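You operate a simulated robot arm through the tools that you are given. There is no shell and no other tool. Be economical: measure what you need, move in short steps, check, and stop when the job is done.

You run a simulated two-armed robot. Do the job below in one go: nothing can be reset, and whatever is moved stays where it is left.

## Task
Shut the cold room and set it to cool for the apples named on the clipboard outside.
Fine: the chart gives their temperature; door shut, then latched; light off, dial set, cooling on; watch the display come down to it.

It is judged by the outcome, as a careful person would: the job done as asked, and still so three seconds after it is handed in. It fails if anything else is knocked over, pushed out of place, dropped, spilled or broken.

## Robot
Two 7-joint arms with two-finger grippers on one trunk, hanging from a carriage that runs on a gantry, over the field with the corners [-240, -108.2], [10, -108.3], [10, 9.7], [-240, 9.8] (x, y) and turns from -336 to 352 degrees about z. Base frame: it is fixed where the carriage stands at the start and does not move with it; the origin is on the floor, on the carriage's upright axis, x ahead of it, y to its left, z up. Lengths are in cm, angles in degrees, forces in N, time in s.
The left shoulder is at the start at [0, 23.6, 166.5], the right one opposite. With the tool pointing down near the work surface each hand reaches from about 10 to 68 cm from the robot's upright axis, wherever it stands, measured 20 degrees to its own side. Places, roughly: blue reset button [-30, -40, 140]; blue water valve [-20, -260, 120]; chart line [-10, -50, 180]; cold room door [130, -40, 110]; cooling switch [-20, -40, 140]; display [-10, -40, 150]; door latch [10, -40, 100]; humidifier switch [0, -250, 80]; light switch [20, -40, 130]; yellow defrost button [-20, -40, 120]; yellow drain valve [-20, -290, 100]. Payload 3.43 kg a hand.
The TCP of each hand is the grasp point between the finger pads, 3 cm short of the fingertips. In the tool frame z runs along the fingers and y along their closing line. Largest opening 10.4 cm; the body of the gripper starts 5.7 cm behind the TCP.
Orientation is that of the tool frame in the base frame, as a unit quaternion [w, x, y, z]. With the fingers straight down and closing along the base's y, the tool's x points along the base's -x, its y along +y and its z along -z.

## Interface
- The arms move only by the tool send_rows. It takes "left_motion", "right_motion" or both (then of equal length, played together; a hand with none holds still); each is a list of rows, each an object of numbers (a shift or turn left out is 0, a gripper value left out holds the last): "dx", "dy", "dz": the shift along the tool's x, y, z in cm; "rx", "ry", "rz": the turn, a rotation vector about the tool's x, y, z in degrees. In form: [{"dx": .., "dy": .., "dz": .., "rx": .., "ry": .., "rz": ..}, ...]. A call has 1 to 20 rows; each row shifts and turns the commanded pose from where the row before left it, along the tool's axes as they then stand. "left_hand" and "right_hand" are, for a hand that has rows, the gripper command, from -1 (shut) to 1 (fully open), values between in proportion, set as the call begins (left out, the last holds). A row lasts 0.2 s, in which the tool goes at most 5 cm and 8.6 degrees; a call with a longer step from one row to the next is refused whole, and so is a gripper value outside its range. Where a pose cannot be reached the arm comes as near as it can. A force on the tool above 90 N (or 10 N above the force at the start of the call, whichever is more), or a blocked arm, ends the call early, and 0.2 s more pass. Each finger travels about 4.5 cm/s and halts on what it meets, pressing with about 43 N; the grip force reading is that of the motor and also rises with nothing between the fingers. The clock runs only during rows and for 0.2 s after the last one: add rows that do not move to give the fingers time. It gives the time, the measured TCP pose, the force on the tool (base axes), the opening and the grip force at its end, in the units of the frame above (readings bear some noise), with the torque about the TCP (base axes, N m) and any sound that the robot's microphone picked up, and new pictures: "pictures" is both (left out), scene, wrist or none (wrist: the cameras of the hands that moved).
- Cameras (640 x 400 px; columns grow to the right, rows downward): "scene" is now at [20.59, -7.28, 179.25]; the picture's right is [-1.00, -0.07, 0.00], its down [-0.06, 0.80, -0.60] and it looks along [0.04, -0.59, -0.80] (base axes); focal length 214 px, centre (320, 200). "left" rides on the left gripper at [6.7, -1.8, -9] in its tool frame; the picture's right is [0.25, 0.97, 0.00], its down [-0.73, 0.19, -0.66] and it looks along [-0.64, 0.17, 0.75] (tool axes); focal length 218 px, centre (320, 200). "right" rides on the right gripper at [6.7, 1.8, -9] in its tool frame; the picture's right is [-0.25, 0.97, 0.00], its down [-0.73, -0.19, -0.66] and it looks along [-0.64, -0.17, 0.75] (tool axes); focal length 218 px, centre (320, 200). There is no depth. A picture from a camera that has moved, and an enlarged one, comes with that camera's place and axes in the base frame and with its lens.
- slide_trunk(by): slides the trunk up (or, below 0, down) by that many cm; the arms and the scene camera ride with it, the base frame stays. It gives what a move gives, with no picture.
- steer(legs): drives the robot by 1 to 6 legs, each [ahead, left, turn to the left] in cm, cm and degrees, along the robot's own axes; the way and the turn of a leg run together, so that a leg with both is an arc; at most 150 cm and 180 degrees a leg. The arms and the cameras ride along, it lands a little off, and it stops where it bumps. It keeps to its track: a leg is cut to what the track allows. It gives what a move gives, and a new picture of the scene camera.
- pan_tilt(pan, tilt): turns the head with the scene camera to pan (to the left, within 86 degrees either way) and tilt (down, from -29 to 69), counted from straight ahead of the robot. It gives what a move gives, and a new picture of the scene camera.
- inspect(camera, box): a new picture of the part [left, top, right, bottom] of that camera's present view, enlarged. The clock stands still meanwhile.
- hand_in(): hands the job in; it is judged then, once.

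Work in short steps. Places have to be worked out from the pictures, the camera data and where the tool is seen: move nearer, look again, correct. Check each grasp and each placing, and mend what went wrong. You have 120 turns and 260 pictures in all, those below and enlarged ones among them. Open the grippers and draw the arms clear of the work before you hand the job in, unless the task says otherwise; then end with one line.

The tools are called as name(argument=value, ...) on one line, values as JSON. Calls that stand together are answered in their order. send_rows: Moves the arms, as the interface text tells. Its arguments: {"type":"object","properties":{"left_motion":{"type":"array"},"left_hand":{"type":"number"},"right_motion":{"type":"array"},"right_hand":{"type":"number"},"pictures":{"type":"string","enum":["both","scene","wrist","none"]}},"required":[]} The other tools are called the same way: slide_trunk (by) slides the trunk up or down; steer (legs) drives the base; pan_tilt (pan, tilt) turns the head that bears the scene camera; inspect (camera, box) takes an enlarged picture of a part of a camera's view; hand_in () hands the job in.

At the start:

```text
time: 0.0
left_tool_pos: [40.24, -2.43, 99.98]
left_tcp_rot: [0.0, 0.0, 1.0, 0.001]
left_ft_force: [0.5, -0.1, -0.2]
left_wrist_torque: [0.0, -0.04, 0.0]
left_width: 10.4
left_grasp_force: 0.0
right_tool_pos: [23.92, -32.53, 114.96]
right_tcp_rot: [0.001, -0.001, 1.0, -0.002]
right_ft_force: [-1.0, -0.3, -0.8]
right_wrist_torque: [0.02, 0.0, -0.01]
right_width: 10.38
right_grasp_force: 0.0
trunk travel left (down, up): [-57.5, 6.5]
robot x, y, heading: [0.06, 0.16, 0.1]
head pan, tilt: [-85.9, 53.4]
```

scene: 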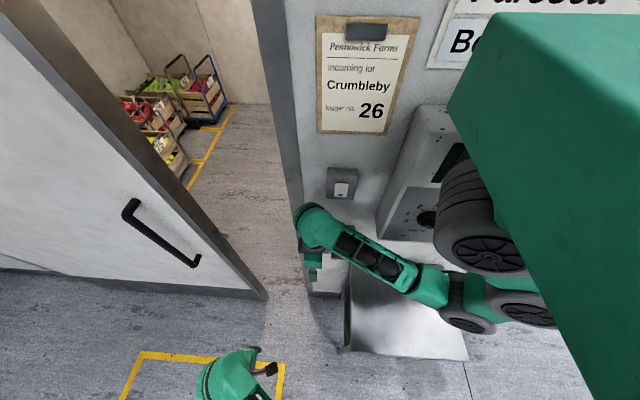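
right: 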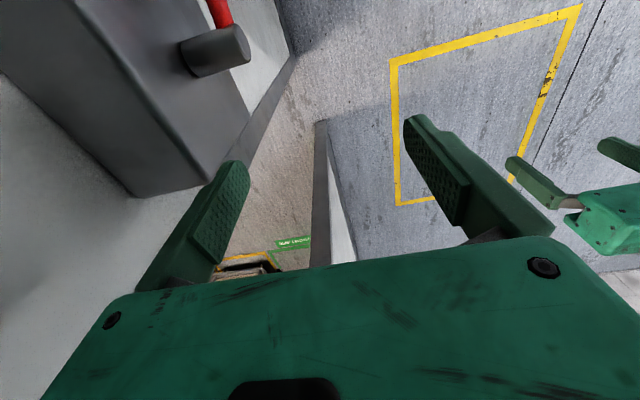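
left: 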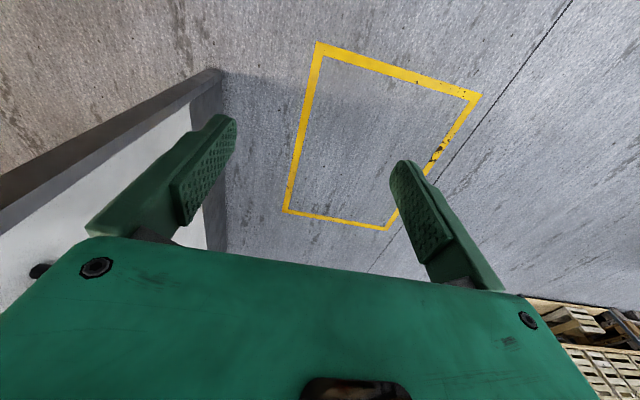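

The clipboard names "Crumbleby", logger no. 26. I look higher to read the chart and the panel.

pan_tilt(pan=-86, tilt=10)

inspect(camera="scene", box=[320, 0, 640, 200])

```text
time: 1.1
left_tool_pos: [40.26, -2.49, 100.01]
left_tcp_rot: [0.0, -0.001, 1.0, 0.0]
left_ft_force: [-0.3, -0.2, -0.2]
left_wrist_torque: [0.02, 0.0, 0.02]
left_width: 10.38
left_grasp_force: 0.1
right_tool_pos: [23.84, -32.62, 114.98]
right_tcp_rot: [0.001, -0.001, 1.0, -0.002]
right_ft_force: [0.2, 0.3, -0.5]
right_wrist_torque: [0.01, 0.05, -0.03]
right_width: 10.41
right_grasp_force: 0.1
trunk travel left (down, up): [-57.5, 6.5]
robot x, y, heading: [0.2, -0.0, 0.1]
head pan, tilt: [-85.9, 10.0]
camera scene: at [20.73, -9.2, 185.87], right [-1.0, -0.07, 0.0], down [-0.01, 0.17, -0.98], along [0.07, -0.98, -0.17], focal length 214 px, centre (320, 200)
```

scene: 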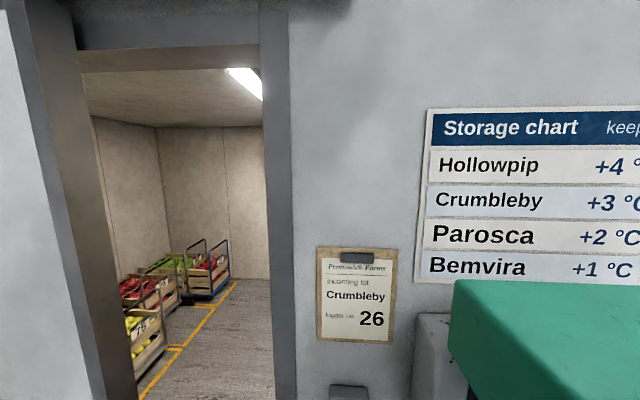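

```text
2.00 times, centred on (480, 100) of scene
camera zoom: at [20.73, -9.2, 185.87], right [-1.0, -0.07, 0.0], down [-0.01, 0.17, -0.98], along [0.07, -0.98, -0.17], focal length 429 px, centre (0, 400)
```

zoom: 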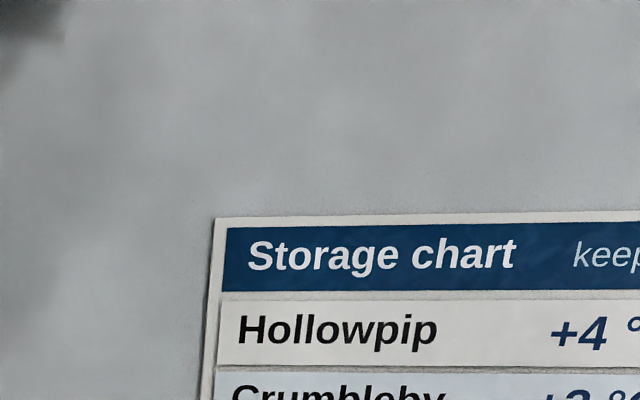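

Crumbleby reads +3 on the chart. I want a clear view of the panel, so I draw the right hand away from the wall and move the base left a bit.

send_rows(right_motion=[{"dy": 4}, {"dy": 4}, {"dy": 4}], pictures="none")

steer(legs=[[0, 9, 0], [-70, 0, 0]])

pan_tilt(pan=-60, tilt=30)

```text
time: 1.9
left_tool_pos: [40.26, -2.49, 99.97]
left_tcp_rot: [0.0, 0.0, 1.0, 0.0]
left_ft_force: [0.8, 0.3, 0.2]
left_wrist_torque: [-0.01, 0.0, -0.01]
left_width: 10.4
left_grasp_force: 0.0
right_tool_pos: [23.84, -20.57, 114.92]
right_tcp_rot: [0.0, -0.001, 1.0, -0.001]
right_ft_force: [-0.2, -0.4, -0.3]
right_wrist_torque: [-0.02, 0.04, 0.0]
right_width: 10.39
right_grasp_force: 0.1
trunk travel left (down, up): [-57.5, 6.5]
robot x, y, heading: [-0.04, -0.09, -0.2]
head pan, tilt: [-85.9, 10.0]
```

```text
time: 6.4
left_tool_pos: [-29.61, 6.48, 100.01]
left_tcp_rot: [-0.001, -0.001, 1.0, 0.0]
left_ft_force: [-0.6, 0.1, -0.3]
left_wrist_torque: [0.01, 0.03, 0.03]
left_width: 10.37
left_grasp_force: 0.0
right_tool_pos: [-45.81, -11.6, 114.88]
right_tcp_rot: [0.001, -0.001, 1.0, -0.002]
right_ft_force: [-0.2, 0.3, -0.3]
right_wrist_torque: [0.01, 0.01, 0.03]
right_width: 10.4
right_grasp_force: 0.0
trunk travel left (down, up): [-57.5, 6.5]
robot x, y, heading: [-69.7, 9.12, 0.0]
head pan, tilt: [-85.9, 10.0]
camera scene: at [-49.08, -0.24, 185.88], right [-1.0, -0.07, 0.0], down [-0.01, 0.17, -0.98], along [0.07, -0.98, -0.17], focal length 214 px, centre (320, 200)
```

scene: 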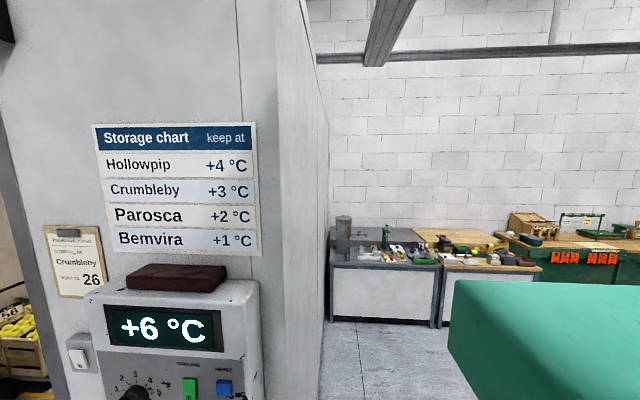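

```text
time: 7.3
left_tool_pos: [-29.5, 6.52, 100.05]
left_tcp_rot: [0.0, -0.001, 1.0, 0.0]
left_ft_force: [0.0, 0.3, 1.1]
left_wrist_torque: [-0.05, 0.02, 0.05]
left_width: 10.38
left_grasp_force: 0.2
right_tool_pos: [-45.85, -11.49, 114.97]
right_tcp_rot: [0.001, -0.002, 1.0, -0.001]
right_ft_force: [0.1, 0.5, -0.5]
right_wrist_torque: [-0.01, 0.01, 0.02]
right_width: 10.38
right_grasp_force: 0.1
trunk travel left (down, up): [-57.5, 6.5]
robot x, y, heading: [-69.52, 8.55, 0.2]
head pan, tilt: [-60.0, 30.0]
camera scene: at [-45.22, 1.21, 182.65], right [-0.87, -0.5, 0.0], down [-0.25, 0.43, -0.87], along [0.43, -0.75, -0.5], focal length 214 px, centre (320, 200)
```

scene: 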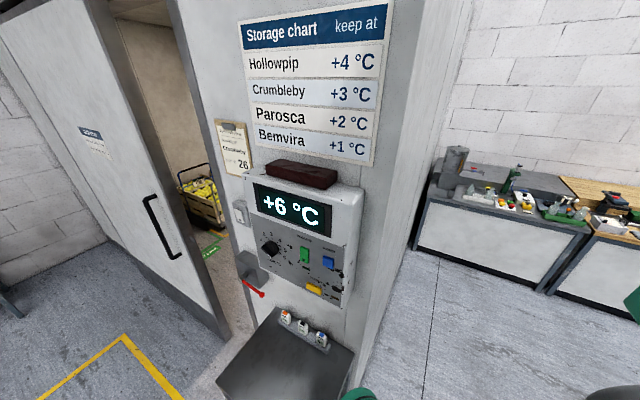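

The whole panel is now visible. I enlarge the control panel and the shelf below it.

inspect(camera="scene", box=[220, 150, 380, 250])

inspect(camera="scene", box=[220, 220, 380, 320])

inspect(camera="scene", box=[200, 290, 376, 400])

inspect(camera="scene", box=[60, 80, 260, 290])

```text
4.00 times, centred on (300, 200) of scene
camera zoom: at [-45.22, 1.21, 182.65], right [-0.87, -0.5, 0.0], down [-0.25, 0.43, -0.87], along [0.43, -0.75, -0.5], focal length 858 px, centre (400, 200)
```

zoom: 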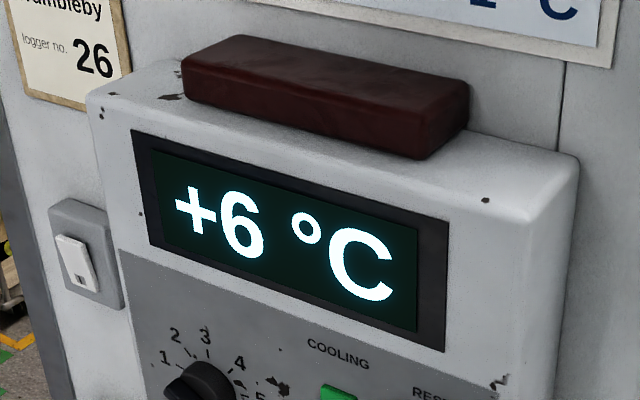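

```text
4.00 times, centred on (300, 270) of scene
camera zoom: at [-45.22, 1.21, 182.65], right [-0.87, -0.5, 0.0], down [-0.25, 0.43, -0.87], along [0.43, -0.75, -0.5], focal length 858 px, centre (400, -80)
```

zoom: 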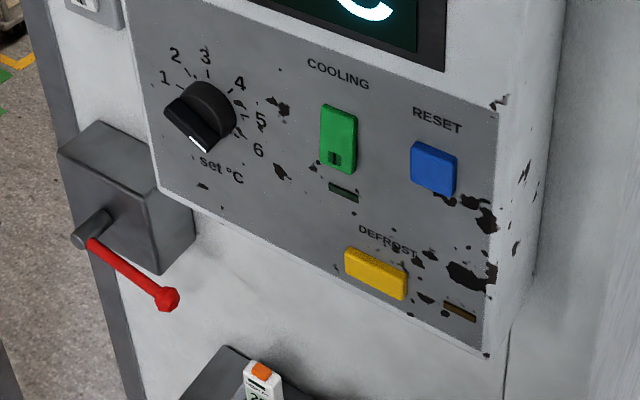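

```text
3.64 times, centred on (288, 345) of scene
camera zoom: at [-45.22, 1.21, 182.65], right [-0.87, -0.5, 0.0], down [-0.25, 0.43, -0.87], along [0.43, -0.75, -0.5], focal length 780 px, centre (436, -327)
```

zoom: 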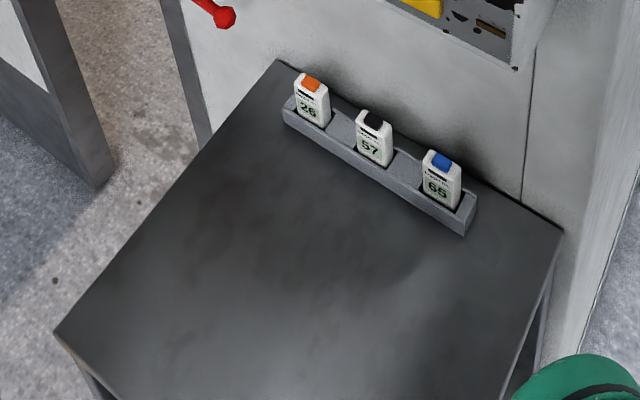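

```text
1.90 times, centred on (160, 185) of scene
camera zoom: at [-45.22, 1.21, 182.65], right [-0.87, -0.5, 0.0], down [-0.25, 0.43, -0.87], along [0.43, -0.75, -0.5], focal length 408 px, centre (625, 229)
```

zoom: 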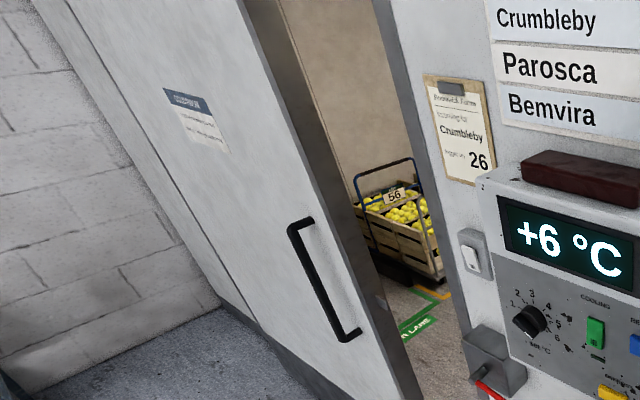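

There is a notice on the door; I go and read it and see inside before shutting.

steer(legs=[[75, 0, 0]])

pan_tilt(pan=-40, tilt=25)

inspect(camera="scene", box=[240, 100, 400, 200])

```text
time: 11.4
left_tool_pos: [45.31, 6.77, 100.0]
left_tcp_rot: [0.0, -0.001, 1.0, -0.001]
left_ft_force: [0.2, -0.3, 0.7]
left_wrist_torque: [-0.01, 0.0, 0.02]
left_width: 10.4
left_grasp_force: 0.0
right_tool_pos: [29.18, -11.26, 114.95]
right_tcp_rot: [0.0, -0.002, 1.0, -0.002]
right_ft_force: [0.3, -0.5, -0.5]
right_wrist_torque: [0.0, 0.0, -0.02]
right_width: 10.39
right_grasp_force: 0.1
trunk travel left (down, up): [-57.5, 6.5]
robot x, y, heading: [4.92, 9.26, 0.0]
head pan, tilt: [-60.0, 30.0]
camera scene: at [29.72, 1.41, 182.65], right [-0.86, -0.5, 0.0], down [-0.25, 0.43, -0.87], along [0.44, -0.75, -0.5], focal length 214 px, centre (320, 200)
```

scene: 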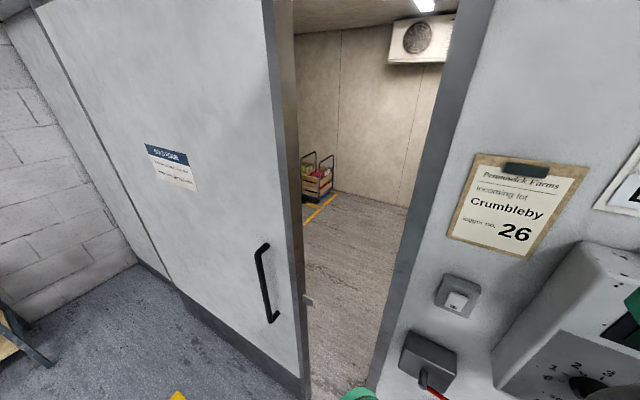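

```text
time: 12.2
left_tool_pos: [45.39, 6.73, 99.95]
left_tcp_rot: [0.0, -0.001, 1.0, 0.0]
left_ft_force: [0.2, -1.0, 0.5]
left_wrist_torque: [0.01, 0.01, -0.03]
left_width: 10.41
left_grasp_force: 0.2
right_tool_pos: [29.11, -11.36, 115.03]
right_tcp_rot: [0.0, -0.002, 1.0, -0.001]
right_ft_force: [0.6, 0.1, 0.3]
right_wrist_torque: [0.01, 0.02, 0.01]
right_width: 10.4
right_grasp_force: 0.0
trunk travel left (down, up): [-57.5, 6.5]
robot x, y, heading: [5.11, 9.15, 0.3]
head pan, tilt: [-40.0, 25.0]
camera scene: at [32.24, 3.32, 183.44], right [-0.64, -0.77, 0.0], down [-0.32, 0.27, -0.91], along [0.7, -0.58, -0.42], focal length 214 px, centre (320, 200)
```

scene: 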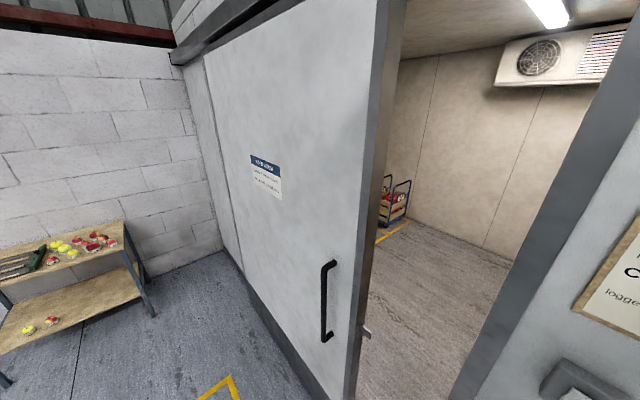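

```text
4.00 times, centred on (320, 150) of scene
camera zoom: at [32.24, 3.32, 183.44], right [-0.64, -0.77, 0.0], down [-0.32, 0.27, -0.91], along [0.7, -0.58, -0.42], focal length 858 px, centre (320, 400)
```

zoom: 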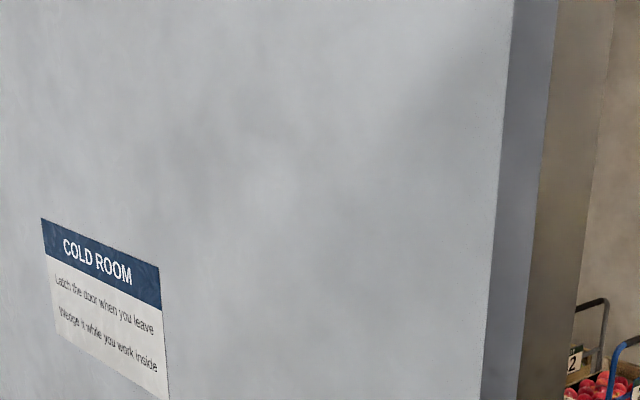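

The notice: "Latch the door when you leave. Wedge it while you work inside." I check the floor around the door for a wedge or anything in the way.

pan_tilt(pan=-50, tilt=60)

inspect(camera="scene", box=[200, 60, 440, 210])

```text
time: 13.2
left_tool_pos: [45.27, 6.75, 99.96]
left_tcp_rot: [0.0, -0.001, 1.0, 0.0]
left_ft_force: [0.0, -0.2, 1.0]
left_wrist_torque: [0.0, -0.03, -0.01]
left_width: 10.39
left_grasp_force: 0.1
right_tool_pos: [29.03, -11.33, 115.12]
right_tcp_rot: [0.001, -0.001, 1.0, -0.002]
right_ft_force: [0.2, 0.2, 0.5]
right_wrist_torque: [-0.01, 0.01, -0.04]
right_width: 10.39
right_grasp_force: 0.0
trunk travel left (down, up): [-57.5, 6.5]
robot x, y, heading: [5.29, 8.81, 0.2]
head pan, tilt: [-50.0, 60.0]
camera scene: at [29.48, 4.13, 178.44], right [-0.76, -0.65, 0.0], down [-0.56, 0.66, -0.5], along [0.32, -0.38, -0.87], focal length 214 px, centre (320, 200)
```

scene: 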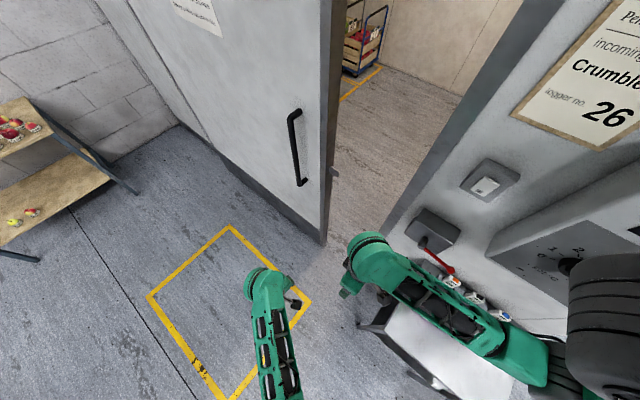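

```text
2.67 times, centred on (320, 135) of scene
camera zoom: at [29.48, 4.13, 178.44], right [-0.76, -0.65, 0.0], down [-0.56, 0.66, -0.5], along [0.32, -0.38, -0.87], focal length 572 px, centre (320, 373)
```

zoom: 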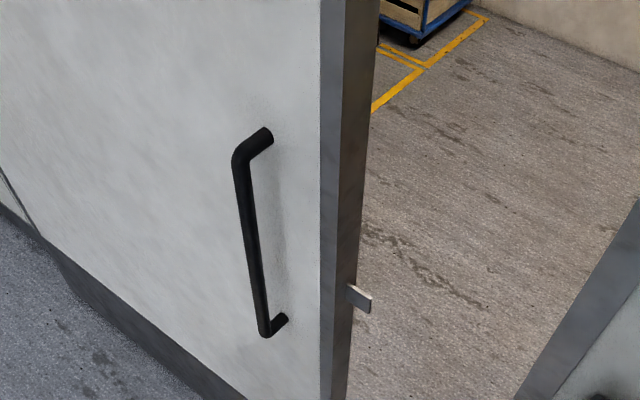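

No wedge or obstacle is visible; the door slides on a rail, its edge at x≈66 and the handle bar at about (78, -38, 110). I lower the trunk and extend the right hand forward, turning it to point ahead.

slide_trunk(by=-20)

send_rows(right_motion=[{"dx": -4, "dz": -3}, {"dx": -4, "dz": -3}, {"dx": -4, "dz": -3}, {"dx": -4, "dz": -3}, {"dx": -4, "dz": -3}, {"ry": -8.2}, {"ry": -8.2}, {"ry": -8.2}, {"ry": -8.2}, {"ry": -8.2}, {"ry": -8.2}, {"ry": -8.2}, {"ry": -8.2}, {"ry": -8.2}, {"ry": -8.2}, {"ry": -8}], left_motion=[{"dz": -3}, {"dz": -3}, {"dz": -3}, {"dz": -3}, {"dz": -3}, {}, {}, {}, {}, {}, {}, {}, {}, {}, {}, {}])

```text
time: 15.4
left_tool_pos: [45.32, 6.76, 80.0]
left_tcp_rot: [-0.001, -0.002, 1.0, -0.001]
left_ft_force: [-0.3, -0.1, -0.2]
left_wrist_torque: [0.05, -0.02, -0.01]
left_width: 10.39
left_grasp_force: 0.1
right_tool_pos: [29.28, -11.34, 95.01]
right_tcp_rot: [0.001, -0.001, 1.0, -0.001]
right_ft_force: [-0.6, -0.1, 0.7]
right_wrist_torque: [0.03, -0.02, -0.03]
right_width: 10.39
right_grasp_force: 0.1
trunk travel left (down, up): [-37.5, 26.5]
robot x, y, heading: [4.89, 9.25, 0.3]
head pan, tilt: [-50.0, 60.0]
```

```text
time: 18.8
left_tool_pos: [45.52, 6.67, 95.14]
left_tcp_rot: [0.0, -0.001, 1.0, 0.0]
left_ft_force: [1.2, -0.1, -0.4]
left_wrist_torque: [0.02, 0.03, 0.03]
left_width: 10.38
left_grasp_force: 0.0
right_tool_pos: [49.03, -11.14, 110.16]
right_tcp_rot: [0.709, -0.001, 0.705, 0.001]
right_ft_force: [0.8, -0.2, 0.3]
right_wrist_torque: [0.01, 0.03, 0.03]
right_width: 10.43
right_grasp_force: 0.1
trunk travel left (down, up): [-37.5, 26.5]
robot x, y, heading: [4.83, 9.23, 0.3]
head pan, tilt: [-50.0, 60.0]
camera scene: at [29.49, 4.15, 158.45], right [-0.76, -0.65, 0.0], down [-0.56, 0.66, -0.5], along [0.32, -0.38, -0.87], focal length 214 px, centre (320, 200)
camera right: at [40.24, -9.32, 103.19], right [-0.01, 0.97, 0.25], down [-0.66, -0.19, 0.73], along [0.75, -0.16, 0.64], focal length 218 px, centre (320, 200)
camera left: at [38.68, 4.89, 104.04], right [-0.26, 0.97, 0.0], down [0.73, 0.19, 0.66], along [0.64, 0.17, -0.75], focal length 218 px, centre (320, 200)
```

scene: 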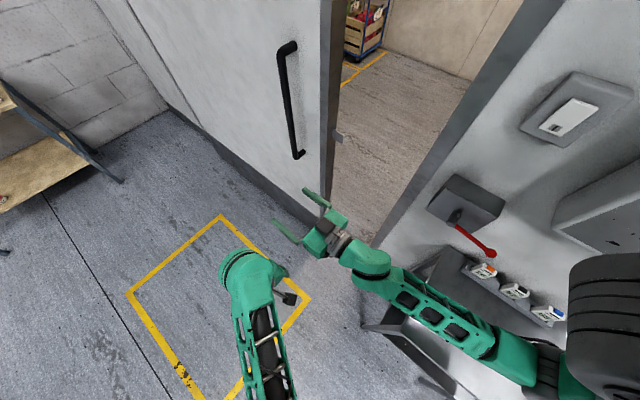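
right: 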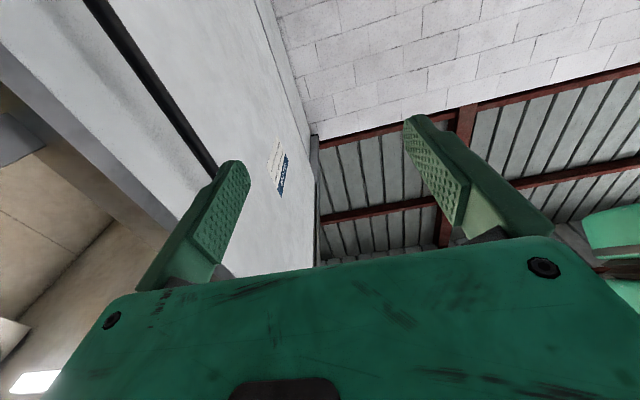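
left: 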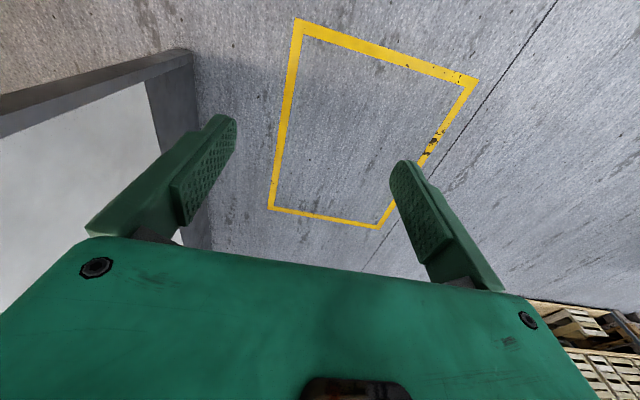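

Triangulating gives the handle bar at about (74.5, -34.5), z 93–131. I yaw the right hand 60° towards the door and move to a pre-grasp about 12 cm short.

send_rows(right_motion=[{"rx": 8.55}, {"rx": 8.55}, {"rx": 8.55}, {"rx": 8.55}, {"rx": 8.55}, {"rx": 8.55}, {"rx": 8.55}, {"dz": 4.2, "dy": 2.1}, {"dz": 4.2, "dy": 2.1}, {"dz": 4.2, "dy": 2.1}, {"dz": 4.2, "dy": 2.1, "dx": -2}, {"dz": 4.2, "dy": 2.1}, {}])

```text
refused: row 11 steps farther than a row can; nothing moved
```

The row was slightly too long; I split it.

send_rows(right_motion=[{"rx": 8.55}, {"rx": 8.55}, {"rx": 8.55}, {"rx": 8.55}, {"rx": 8.55}, {"rx": 8.55}, {"rx": 8.55}, {"dz": 4.2, "dy": 2.1}, {"dz": 4.2, "dy": 2.1}, {"dz": 4.2, "dy": 2.1}, {"dz": 4.2, "dy": 2.1}, {"dz": 4.2, "dy": 2.1}, {"dx": -2}, {}])

```text
time: 20.4
left_tool_pos: [47.38, 9.55, 95.11]
left_tcp_rot: [0.003, -0.047, 0.999, -0.001]
left_ft_force: [7.5, 3.6, -3.8]
left_wrist_torque: [-0.23, 0.35, -0.11]
left_width: 10.4
left_grasp_force: 0.1
right_tool_pos: [48.95, -10.93, 110.07]
right_tcp_rot: [0.628, 0.331, 0.627, -0.322]
right_ft_force: [0.2, -0.1, 0.2]
right_wrist_torque: [0.03, 0.0, -0.02]
right_width: 10.37
right_grasp_force: 0.0
trunk travel left (down, up): [-37.5, 26.5]
robot x, y, heading: [5.02, 9.46, 0.2]
head pan, tilt: [-50.0, 60.0]
stopped in row 7 (left hand): the force on the tool passed its limit at 109 N (the readings are from after the stop); the commanded pose is now the measured one
camera scene: at [29.49, 4.15, 158.45], right [-0.76, -0.65, 0.0], down [-0.56, 0.66, -0.5], along [0.32, -0.38, -0.87], focal length 214 px, centre (320, 200)
camera right: at [45.27, -2.4, 103.3], right [0.79, 0.55, 0.27], down [-0.54, 0.42, 0.73], along [0.29, -0.72, 0.63], focal length 218 px, centre (320, 200)
```

scene: 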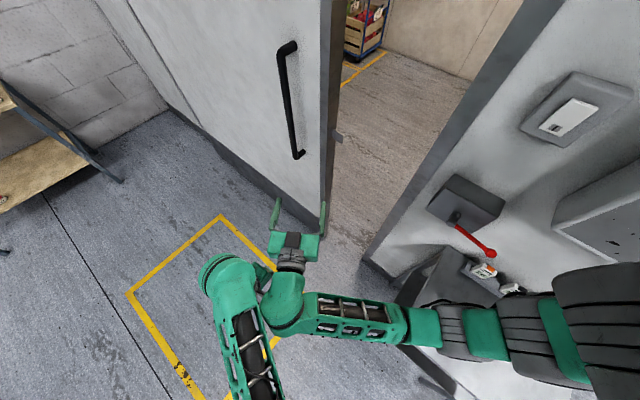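
right: 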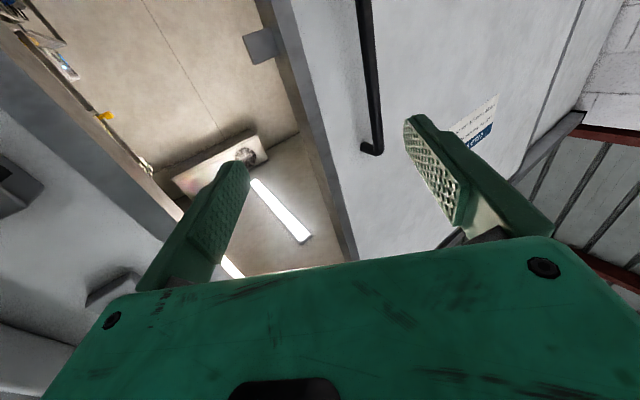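

The right wrist bumped the left hand. I move the left hand away to the left first, then look at the force.

send_rows(left_motion=[{"dy": 4.5}, {"dy": 4.5}, {"dy": 4.5}, {"dy": 4.5}, {"dy": 4.5}, {"dy": 4.5}, {"dx": 4.5}, {"dx": 4.5}, {"dx": 4.5}, {}], pictures="none")

send_rows(right_motion=[{"rx": 4}, {"dz": 4.2, "dy": 2.1}, {"dz": 4.2, "dy": 2.1}, {"dz": 4.2, "dy": 2.1}, {"dz": 4.2, "dy": 2.1}, {"dz": 4.2, "dy": 2.1}, {"dx": -2}, {}])

```text
time: 22.6
left_tool_pos: [31.43, 35.19, 94.91]
left_tcp_rot: [0.003, -0.046, 0.999, -0.001]
left_ft_force: [0.4, 0.9, -0.2]
left_wrist_torque: [0.02, -0.02, 0.0]
left_width: 10.4
left_grasp_force: 0.0
right_tool_pos: [48.93, -10.92, 110.07]
right_tcp_rot: [0.627, 0.334, 0.626, -0.323]
right_ft_force: [1.2, 0.1, 0.1]
right_wrist_torque: [0.02, 0.03, -0.01]
right_width: 10.4
right_grasp_force: 0.1
trunk travel left (down, up): [-37.5, 26.5]
robot x, y, heading: [4.8, 9.28, 0.3]
head pan, tilt: [-50.0, 60.0]
```

```text
time: 24.4
left_tool_pos: [31.42, 35.02, 94.98]
left_tcp_rot: [0.003, -0.046, 0.999, -0.001]
left_ft_force: [-0.2, -0.3, -0.1]
left_wrist_torque: [0.01, 0.01, 0.03]
left_width: 10.4
left_grasp_force: 0.1
right_tool_pos: [68.7, -23.55, 111.97]
right_tcp_rot: [0.616, 0.354, 0.615, -0.343]
right_ft_force: [-0.3, -0.3, -0.8]
right_wrist_torque: [0.0, 0.02, 0.01]
right_width: 10.42
right_grasp_force: 0.1
trunk travel left (down, up): [-37.5, 26.5]
robot x, y, heading: [5.49, 8.88, -0.0]
head pan, tilt: [-50.0, 60.0]
camera scene: at [29.47, 4.12, 158.44], right [-0.76, -0.64, 0.0], down [-0.56, 0.66, -0.5], along [0.32, -0.38, -0.87], focal length 214 px, centre (320, 200)
camera right: at [65.66, -14.86, 105.2], right [0.83, 0.49, 0.27], down [-0.51, 0.46, 0.73], along [0.24, -0.74, 0.63], focal length 218 px, centre (320, 200)
```

scene: 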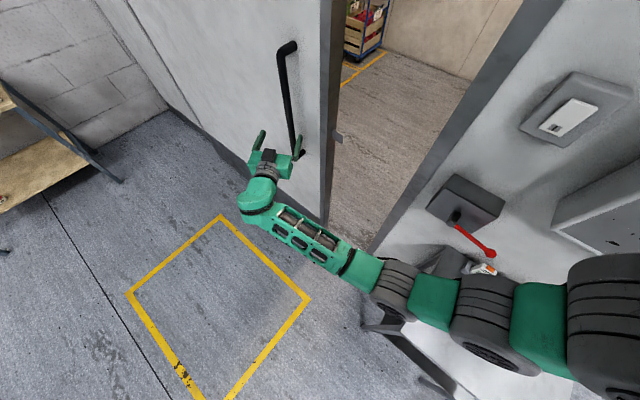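
right: 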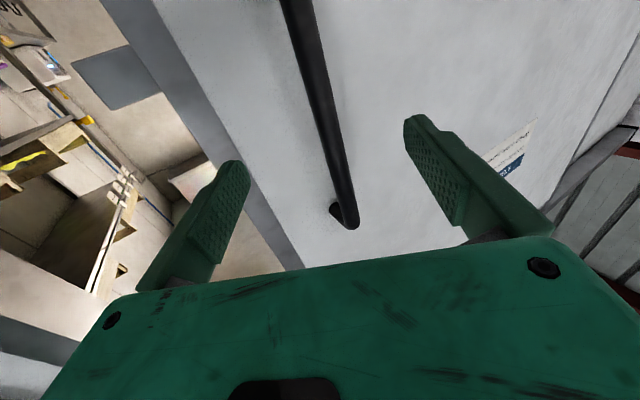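

The bar lies between the fingers, about 13–14 cm ahead. I advance 12 cm with the force limit guarding, then close.

send_rows(right_motion=[{"dz": 4}, {"dz": 4}, {"dz": 2}, {"dz": 1}, {"dz": 1}, {}])

```text
time: 25.8
left_tool_pos: [31.25, 35.17, 94.92]
left_tcp_rot: [0.003, -0.046, 0.999, -0.002]
left_ft_force: [-0.6, -0.2, -0.8]
left_wrist_torque: [0.01, -0.02, 0.0]
left_width: 10.42
left_grasp_force: 0.0
right_tool_pos: [74.73, -33.58, 111.91]
right_tcp_rot: [0.615, 0.355, 0.615, -0.342]
right_ft_force: [-5.3, 10.8, 1.9]
right_wrist_torque: [-0.18, 0.03, -0.7]
right_width: 10.08
right_grasp_force: 0.0
trunk travel left (down, up): [-37.5, 26.5]
robot x, y, heading: [5.18, 9.1, 0.2]
head pan, tilt: [-50.0, 60.0]
camera scene: at [29.42, 4.23, 158.42], right [-0.76, -0.65, 0.0], down [-0.56, 0.66, -0.5], along [0.32, -0.38, -0.87], focal length 214 px, centre (320, 200)
camera right: at [71.7, -24.86, 105.11], right [0.83, 0.49, 0.27], down [-0.51, 0.46, 0.73], along [0.24, -0.74, 0.63], focal length 218 px, centre (320, 200)
```

scene: 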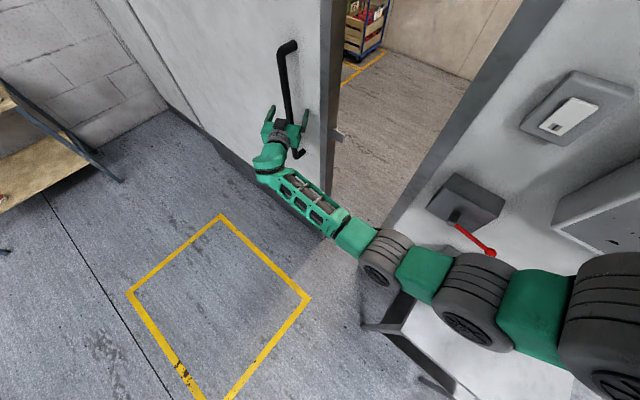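
right: 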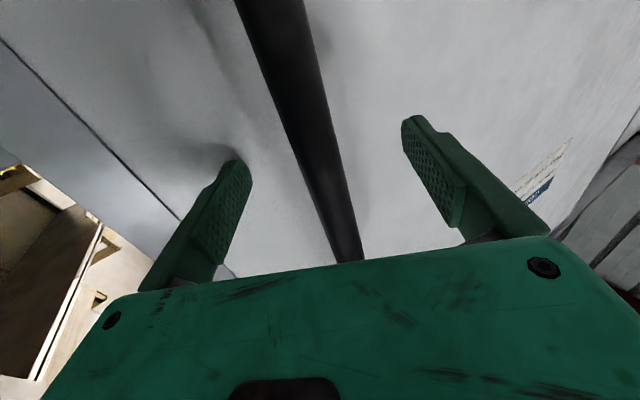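

The left fingertip touches the door face; the bar is between the fingers. I back off 0.8 cm and close.

send_rows(right_motion=[{"dz": -0.8}, {}, {}, {}, {}, {}, {}], pictures="none")

send_rows(right_motion=[{}, {}, {}, {}, {}, {}, {}], right_hand=-1)

```text
time: 27.4
left_tool_pos: [31.47, 35.02, 94.95]
left_tcp_rot: [0.003, -0.047, 0.999, -0.002]
left_ft_force: [-0.7, -0.3, -0.2]
left_wrist_torque: [0.04, 0.03, 0.03]
left_width: 10.41
left_grasp_force: 0.1
right_tool_pos: [74.33, -33.22, 111.98]
right_tcp_rot: [0.615, 0.354, 0.614, -0.345]
right_ft_force: [-0.3, -0.4, -0.7]
right_wrist_torque: [0.0, -0.01, -0.03]
right_width: 10.38
right_grasp_force: 0.0
trunk travel left (down, up): [-37.5, 26.5]
robot x, y, heading: [4.94, 9.05, 0.3]
head pan, tilt: [-50.0, 60.0]
```

```text
time: 29.0
left_tool_pos: [31.54, 35.12, 95.07]
left_tcp_rot: [0.004, -0.046, 0.999, -0.002]
left_ft_force: [0.3, 0.3, 0.8]
left_wrist_torque: [0.0, -0.01, -0.03]
left_width: 10.41
left_grasp_force: 0.1
right_tool_pos: [74.59, -33.07, 112.22]
right_tcp_rot: [0.616, 0.354, 0.615, -0.343]
right_ft_force: [12.5, 3.0, -2.8]
right_wrist_torque: [-0.25, 0.83, 0.37]
right_width: 2.41
right_grasp_force: 44.9
trunk travel left (down, up): [-37.5, 26.5]
robot x, y, heading: [5.02, 8.75, 0.3]
head pan, tilt: [-50.0, 60.0]
camera scene: at [29.56, 4.15, 158.47], right [-0.76, -0.65, 0.0], down [-0.56, 0.66, -0.5], along [0.32, -0.38, -0.87], focal length 214 px, centre (320, 200)
camera right: at [71.5, -24.33, 105.24], right [0.83, 0.49, 0.27], down [-0.51, 0.46, 0.73], along [0.24, -0.74, 0.63], focal length 218 px, centre (320, 200)
```

scene: 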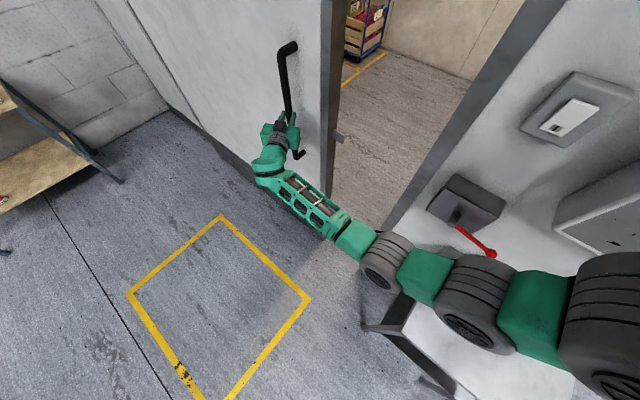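
right: 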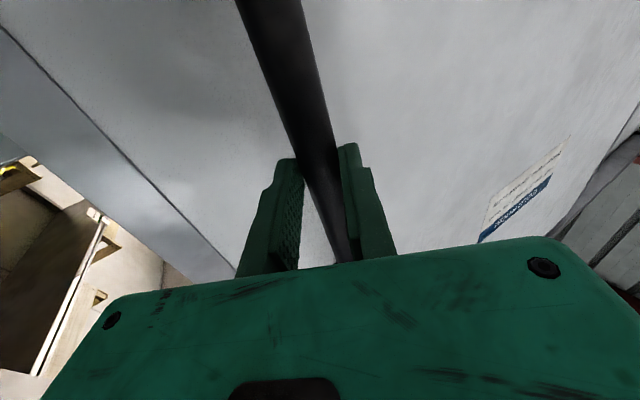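

The bar is held (2.4 cm, 45 N). I pull a short way in -x to confirm that the door slides.

send_rows(right_motion=[{"dz": -0.5, "dy": -0.86}, {"dz": -0.5, "dy": -0.86}, {"dz": -0.5, "dy": -0.86}, {"dz": -0.5, "dy": -0.86}, {"dz": -0.5, "dy": -0.86}, {"dz": -0.5, "dy": -0.86}])

```text
time: 30.4
left_tool_pos: [31.22, 35.34, 94.87]
left_tcp_rot: [0.003, -0.046, 0.999, -0.001]
left_ft_force: [-0.7, -0.3, -0.1]
left_wrist_torque: [-0.01, -0.02, 0.0]
left_width: 10.37
left_grasp_force: 0.1
right_tool_pos: [68.29, -33.11, 112.03]
right_tcp_rot: [0.616, 0.354, 0.614, -0.344]
right_ft_force: [-1.8, 17.3, 3.1]
right_wrist_torque: [-0.25, 0.61, 0.31]
right_width: 2.38
right_grasp_force: 45.3
trunk travel left (down, up): [-37.5, 26.5]
robot x, y, heading: [5.09, 9.18, -0.0]
head pan, tilt: [-50.0, 60.0]
camera scene: at [29.42, 4.26, 158.43], right [-0.76, -0.64, 0.0], down [-0.56, 0.66, -0.5], along [0.32, -0.38, -0.87], focal length 214 px, centre (320, 200)
camera right: at [65.32, -24.32, 105.24], right [0.83, 0.49, 0.27], down [-0.51, 0.46, 0.73], along [0.24, -0.74, 0.63], focal length 218 px, centre (320, 200)
```

scene: 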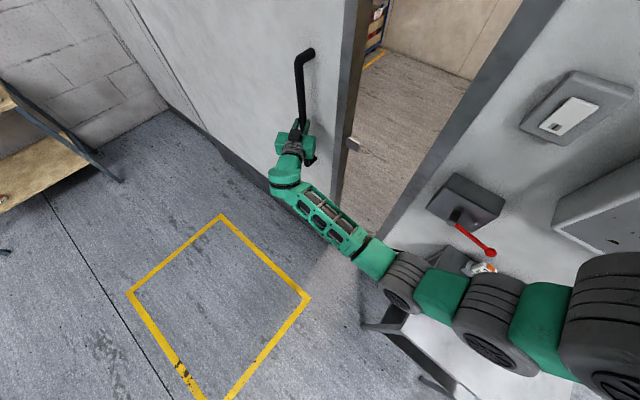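
right: 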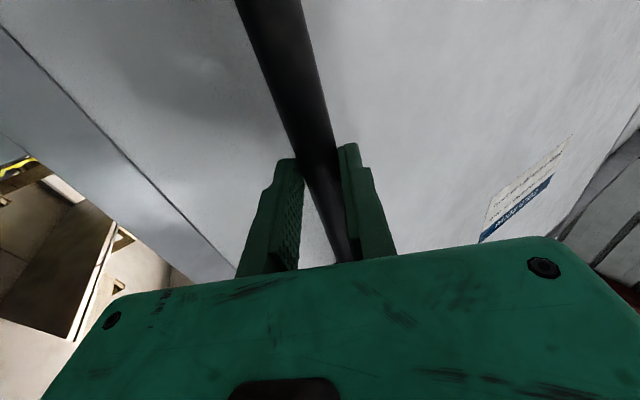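

The door slides freely. I carry it on by driving the base back 25 cm with the grip held.

steer(legs=[[-25, 0, 0]])

```text
time: 32.2
left_tool_pos: [6.37, 35.23, 95.11]
left_tcp_rot: [0.003, -0.046, 0.999, -0.001]
left_ft_force: [0.5, 0.6, -0.2]
left_wrist_torque: [0.03, 0.01, -0.04]
left_width: 10.41
left_grasp_force: 0.1
right_tool_pos: [43.42, -33.08, 112.11]
right_tcp_rot: [0.616, 0.354, 0.615, -0.342]
right_ft_force: [6.1, 23.1, 9.5]
right_wrist_torque: [-1.4, 0.65, 0.38]
right_width: 2.35
right_grasp_force: 45.0
trunk travel left (down, up): [-37.5, 26.5]
robot x, y, heading: [-20.08, 9.29, -0.1]
head pan, tilt: [-50.0, 60.0]
camera scene: at [4.41, 4.2, 158.46], right [-0.76, -0.64, 0.0], down [-0.56, 0.66, -0.5], along [0.32, -0.38, -0.87], focal length 214 px, centre (320, 200)
```

scene: 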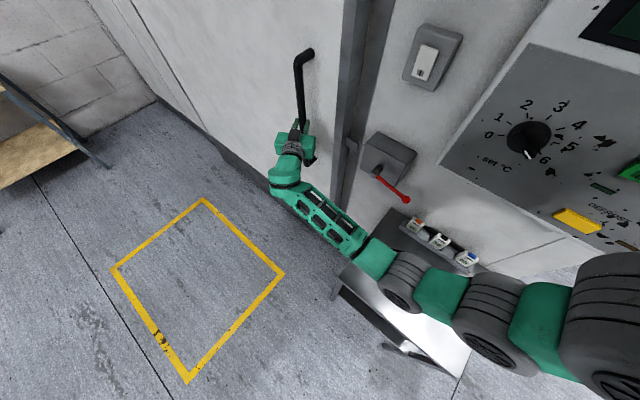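

Good: the door edge is nearly at the jamb, its catch close to the latch box. I pull the rest with the arm in small steps.

send_rows(right_motion=[{"dz": -0.5, "dy": -0.86}, {"dz": -0.5, "dy": -0.86}, {"dz": -0.5, "dy": -0.86}, {"dz": -0.5, "dy": -0.86}, {"dz": -0.5, "dy": -0.86}], pictures="scene")

inspect(camera="scene", box=[300, 60, 460, 220])

```text
time: 33.4
left_tool_pos: [6.65, 35.21, 95.15]
left_tcp_rot: [0.004, -0.046, 0.999, -0.001]
left_ft_force: [-0.2, 0.2, 0.6]
left_wrist_torque: [-0.01, -0.02, 0.0]
left_width: 10.4
left_grasp_force: 0.0
right_tool_pos: [38.81, -33.19, 111.99]
right_tcp_rot: [0.617, 0.355, 0.615, -0.339]
right_ft_force: [24.7, 11.7, -3.4]
right_wrist_torque: [-0.54, 0.92, 0.61]
right_width: 2.39
right_grasp_force: 45.1
trunk travel left (down, up): [-37.5, 26.5]
robot x, y, heading: [-20.04, 8.97, 0.1]
head pan, tilt: [-50.0, 60.0]
camera scene: at [4.53, 4.18, 158.49], right [-0.76, -0.65, 0.0], down [-0.56, 0.66, -0.5], along [0.32, -0.38, -0.87], focal length 214 px, centre (320, 200)
```

scene: 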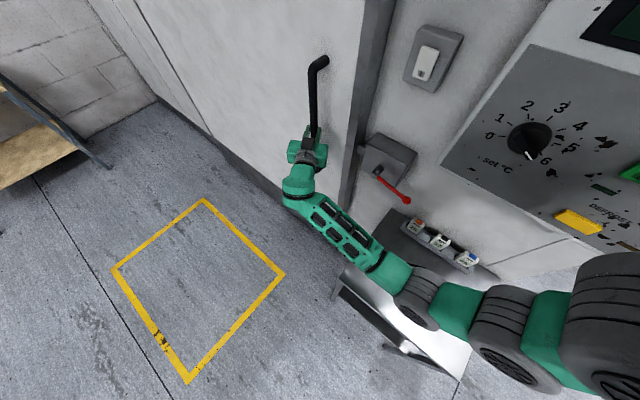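

```text
2.50 times, centred on (380, 140) of scene
camera zoom: at [4.53, 4.18, 158.49], right [-0.76, -0.65, 0.0], down [-0.56, 0.66, -0.5], along [0.32, -0.38, -0.87], focal length 536 px, centre (170, 350)
```

zoom: 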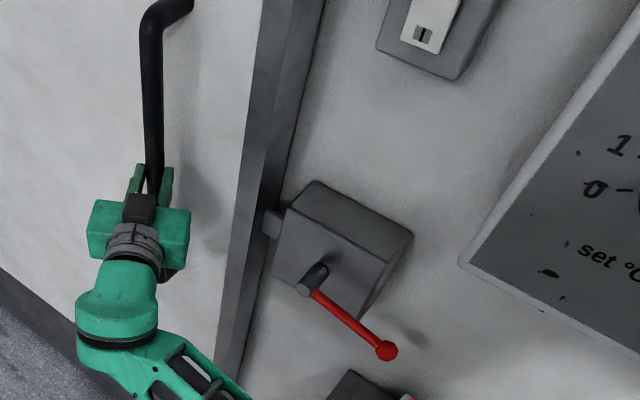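

Resistance of ~25 N now; the catch is in the latch box. I pull a bit more to see whether this is the end stop.

send_rows(right_motion=[{"dz": -0.25, "dy": -0.43}, {"dz": -0.25, "dy": -0.43}, {"dz": -0.25, "dy": -0.43}, {}], pictures="none")

inspect(camera="scene", box=[300, 60, 460, 220])

```text
time: 34.4
left_tool_pos: [5.64, 34.47, 94.84]
left_tcp_rot: [0.001, -0.043, 0.999, -0.004]
left_ft_force: [-1.0, -1.4, -1.2]
left_wrist_torque: [0.09, -0.12, -0.01]
left_width: 10.42
left_grasp_force: 0.1
right_tool_pos: [35.82, -34.35, 111.95]
right_tcp_rot: [0.613, 0.356, 0.612, -0.35]
right_ft_force: [-1.7, -0.4, -1.2]
right_wrist_torque: [-0.06, -0.04, 0.13]
right_width: 0.0
right_grasp_force: 33.9
trunk travel left (down, up): [-37.5, 26.5]
robot x, y, heading: [-19.98, 8.56, -0.5]
head pan, tilt: [-50.0, 60.0]
```

```text
2.50 times, centred on (380, 140) of scene
camera zoom: at [3.89, 3.77, 158.39], right [-0.77, -0.64, 0.0], down [-0.56, 0.66, -0.5], along [0.32, -0.39, -0.87], focal length 536 px, centre (170, 350)
```

zoom: 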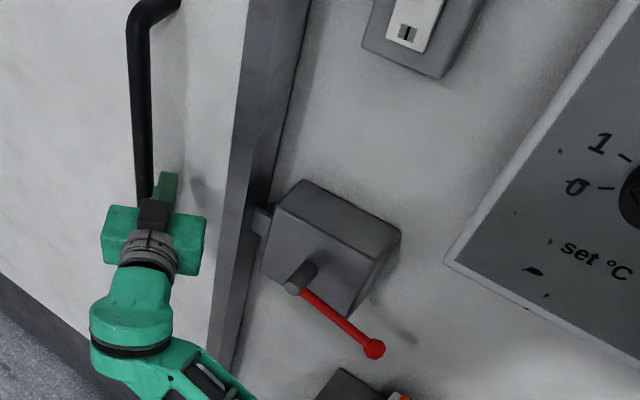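

The fingers slipped off as the door reached its stop. I withdraw the hand, and look closer at the door edge.

send_rows(right_motion=[{"dz": -4}, {"dz": -4}, {"dz": -4}, {}], pictures="none", right_hand=-1)

pan_tilt(pan=-65, tilt=45)

inspect(camera="scene", box=[200, 80, 360, 240])

```text
time: 35.4
left_tool_pos: [6.22, 34.92, 94.98]
left_tcp_rot: [0.003, -0.045, 0.999, -0.002]
left_ft_force: [0.7, -1.1, 0.0]
left_wrist_torque: [0.01, -0.03, -0.02]
left_width: 10.37
left_grasp_force: 0.1
right_tool_pos: [30.75, -23.2, 112.17]
right_tcp_rot: [0.616, 0.355, 0.614, -0.342]
right_ft_force: [-0.2, 0.7, -0.4]
right_wrist_torque: [-0.01, -0.02, -0.02]
right_width: 0.0
right_grasp_force: 34.2
trunk travel left (down, up): [-37.5, 26.5]
robot x, y, heading: [-20.01, 8.86, -0.0]
head pan, tilt: [-50.0, 60.0]
```

```text
time: 36.2
left_tool_pos: [6.32, 34.86, 94.86]
left_tcp_rot: [0.003, -0.045, 0.999, -0.002]
left_ft_force: [-0.7, 0.2, -0.7]
left_wrist_torque: [0.02, 0.0, -0.03]
left_width: 10.39
left_grasp_force: 0.0
right_tool_pos: [30.73, -23.25, 112.1]
right_tcp_rot: [0.617, 0.353, 0.615, -0.342]
right_ft_force: [0.4, 0.2, -0.2]
right_wrist_torque: [0.04, 0.02, -0.02]
right_width: 0.0
right_grasp_force: 34.5
trunk travel left (down, up): [-37.5, 26.5]
robot x, y, heading: [-19.91, 8.97, 0.1]
head pan, tilt: [-65.0, 45.0]
camera scene: at [3.48, 1.79, 160.38], right [-0.91, -0.43, 0.0], down [-0.3, 0.64, -0.71], along [0.3, -0.64, -0.71], focal length 214 px, centre (320, 200)
```

scene: 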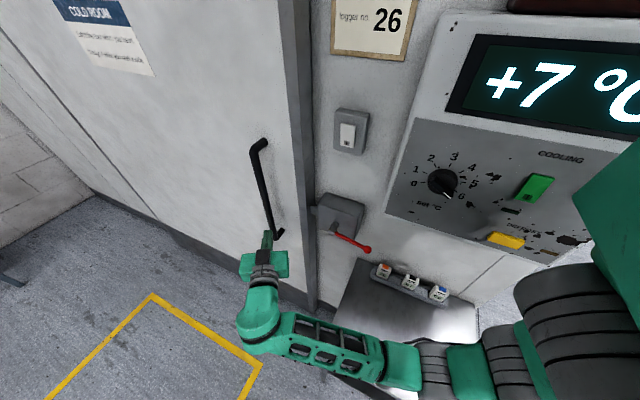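

```text
2.50 times, centred on (280, 160) of scene
camera zoom: at [3.48, 1.79, 160.38], right [-0.91, -0.43, 0.0], down [-0.3, 0.64, -0.71], along [0.3, -0.64, -0.71], focal length 536 px, centre (420, 300)
```

zoom: 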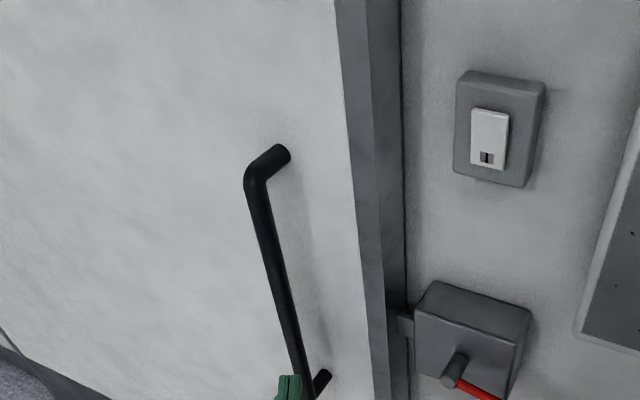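

Door looks shut. I now fold the hands back so I can turn to face the wall: right hand straightened, pointing ahead.

send_rows(right_motion=[{"dz": -4}, {"dz": -4}, {"rx": -8.5}, {"rx": -8.5}, {"rx": -8.5}, {"rx": -8.5}, {"rx": -8.5}, {"rx": -8.5}, {"rx": -8.5}, {"dz": -4}, {"dz": -4}, {"dz": -4}, {}], pictures="scene")

```text
time: 39.0
left_tool_pos: [6.32, 34.94, 95.01]
left_tcp_rot: [0.002, -0.046, 0.999, -0.002]
left_ft_force: [-1.1, 0.1, 0.2]
left_wrist_torque: [0.0, 0.0, 0.01]
left_width: 10.39
left_grasp_force: 0.0
right_tool_pos: [14.78, -15.79, 111.89]
right_tcp_rot: [0.706, 0.019, 0.708, -0.009]
right_ft_force: [1.2, 0.5, -0.2]
right_wrist_torque: [0.0, 0.02, 0.0]
right_width: 0.02
right_grasp_force: 34.4
right hand out of reach, approached as far as the arm can: row 9
trunk travel left (down, up): [-37.5, 26.5]
robot x, y, heading: [-20.31, 8.87, 0.2]
head pan, tilt: [-65.0, 45.0]
camera scene: at [3.49, 1.78, 160.39], right [-0.91, -0.42, 0.0], down [-0.3, 0.64, -0.71], along [0.3, -0.64, -0.71], focal length 214 px, centre (320, 200)
```

scene: 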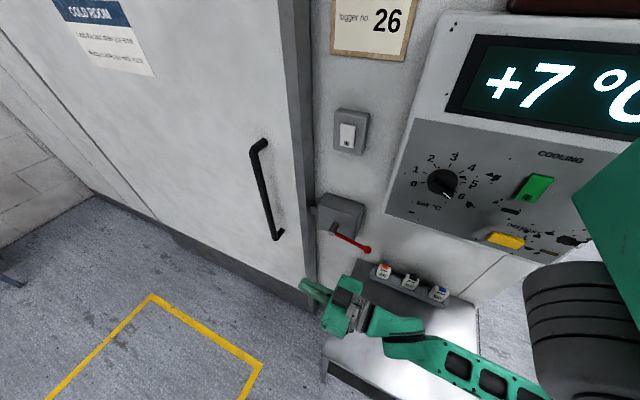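

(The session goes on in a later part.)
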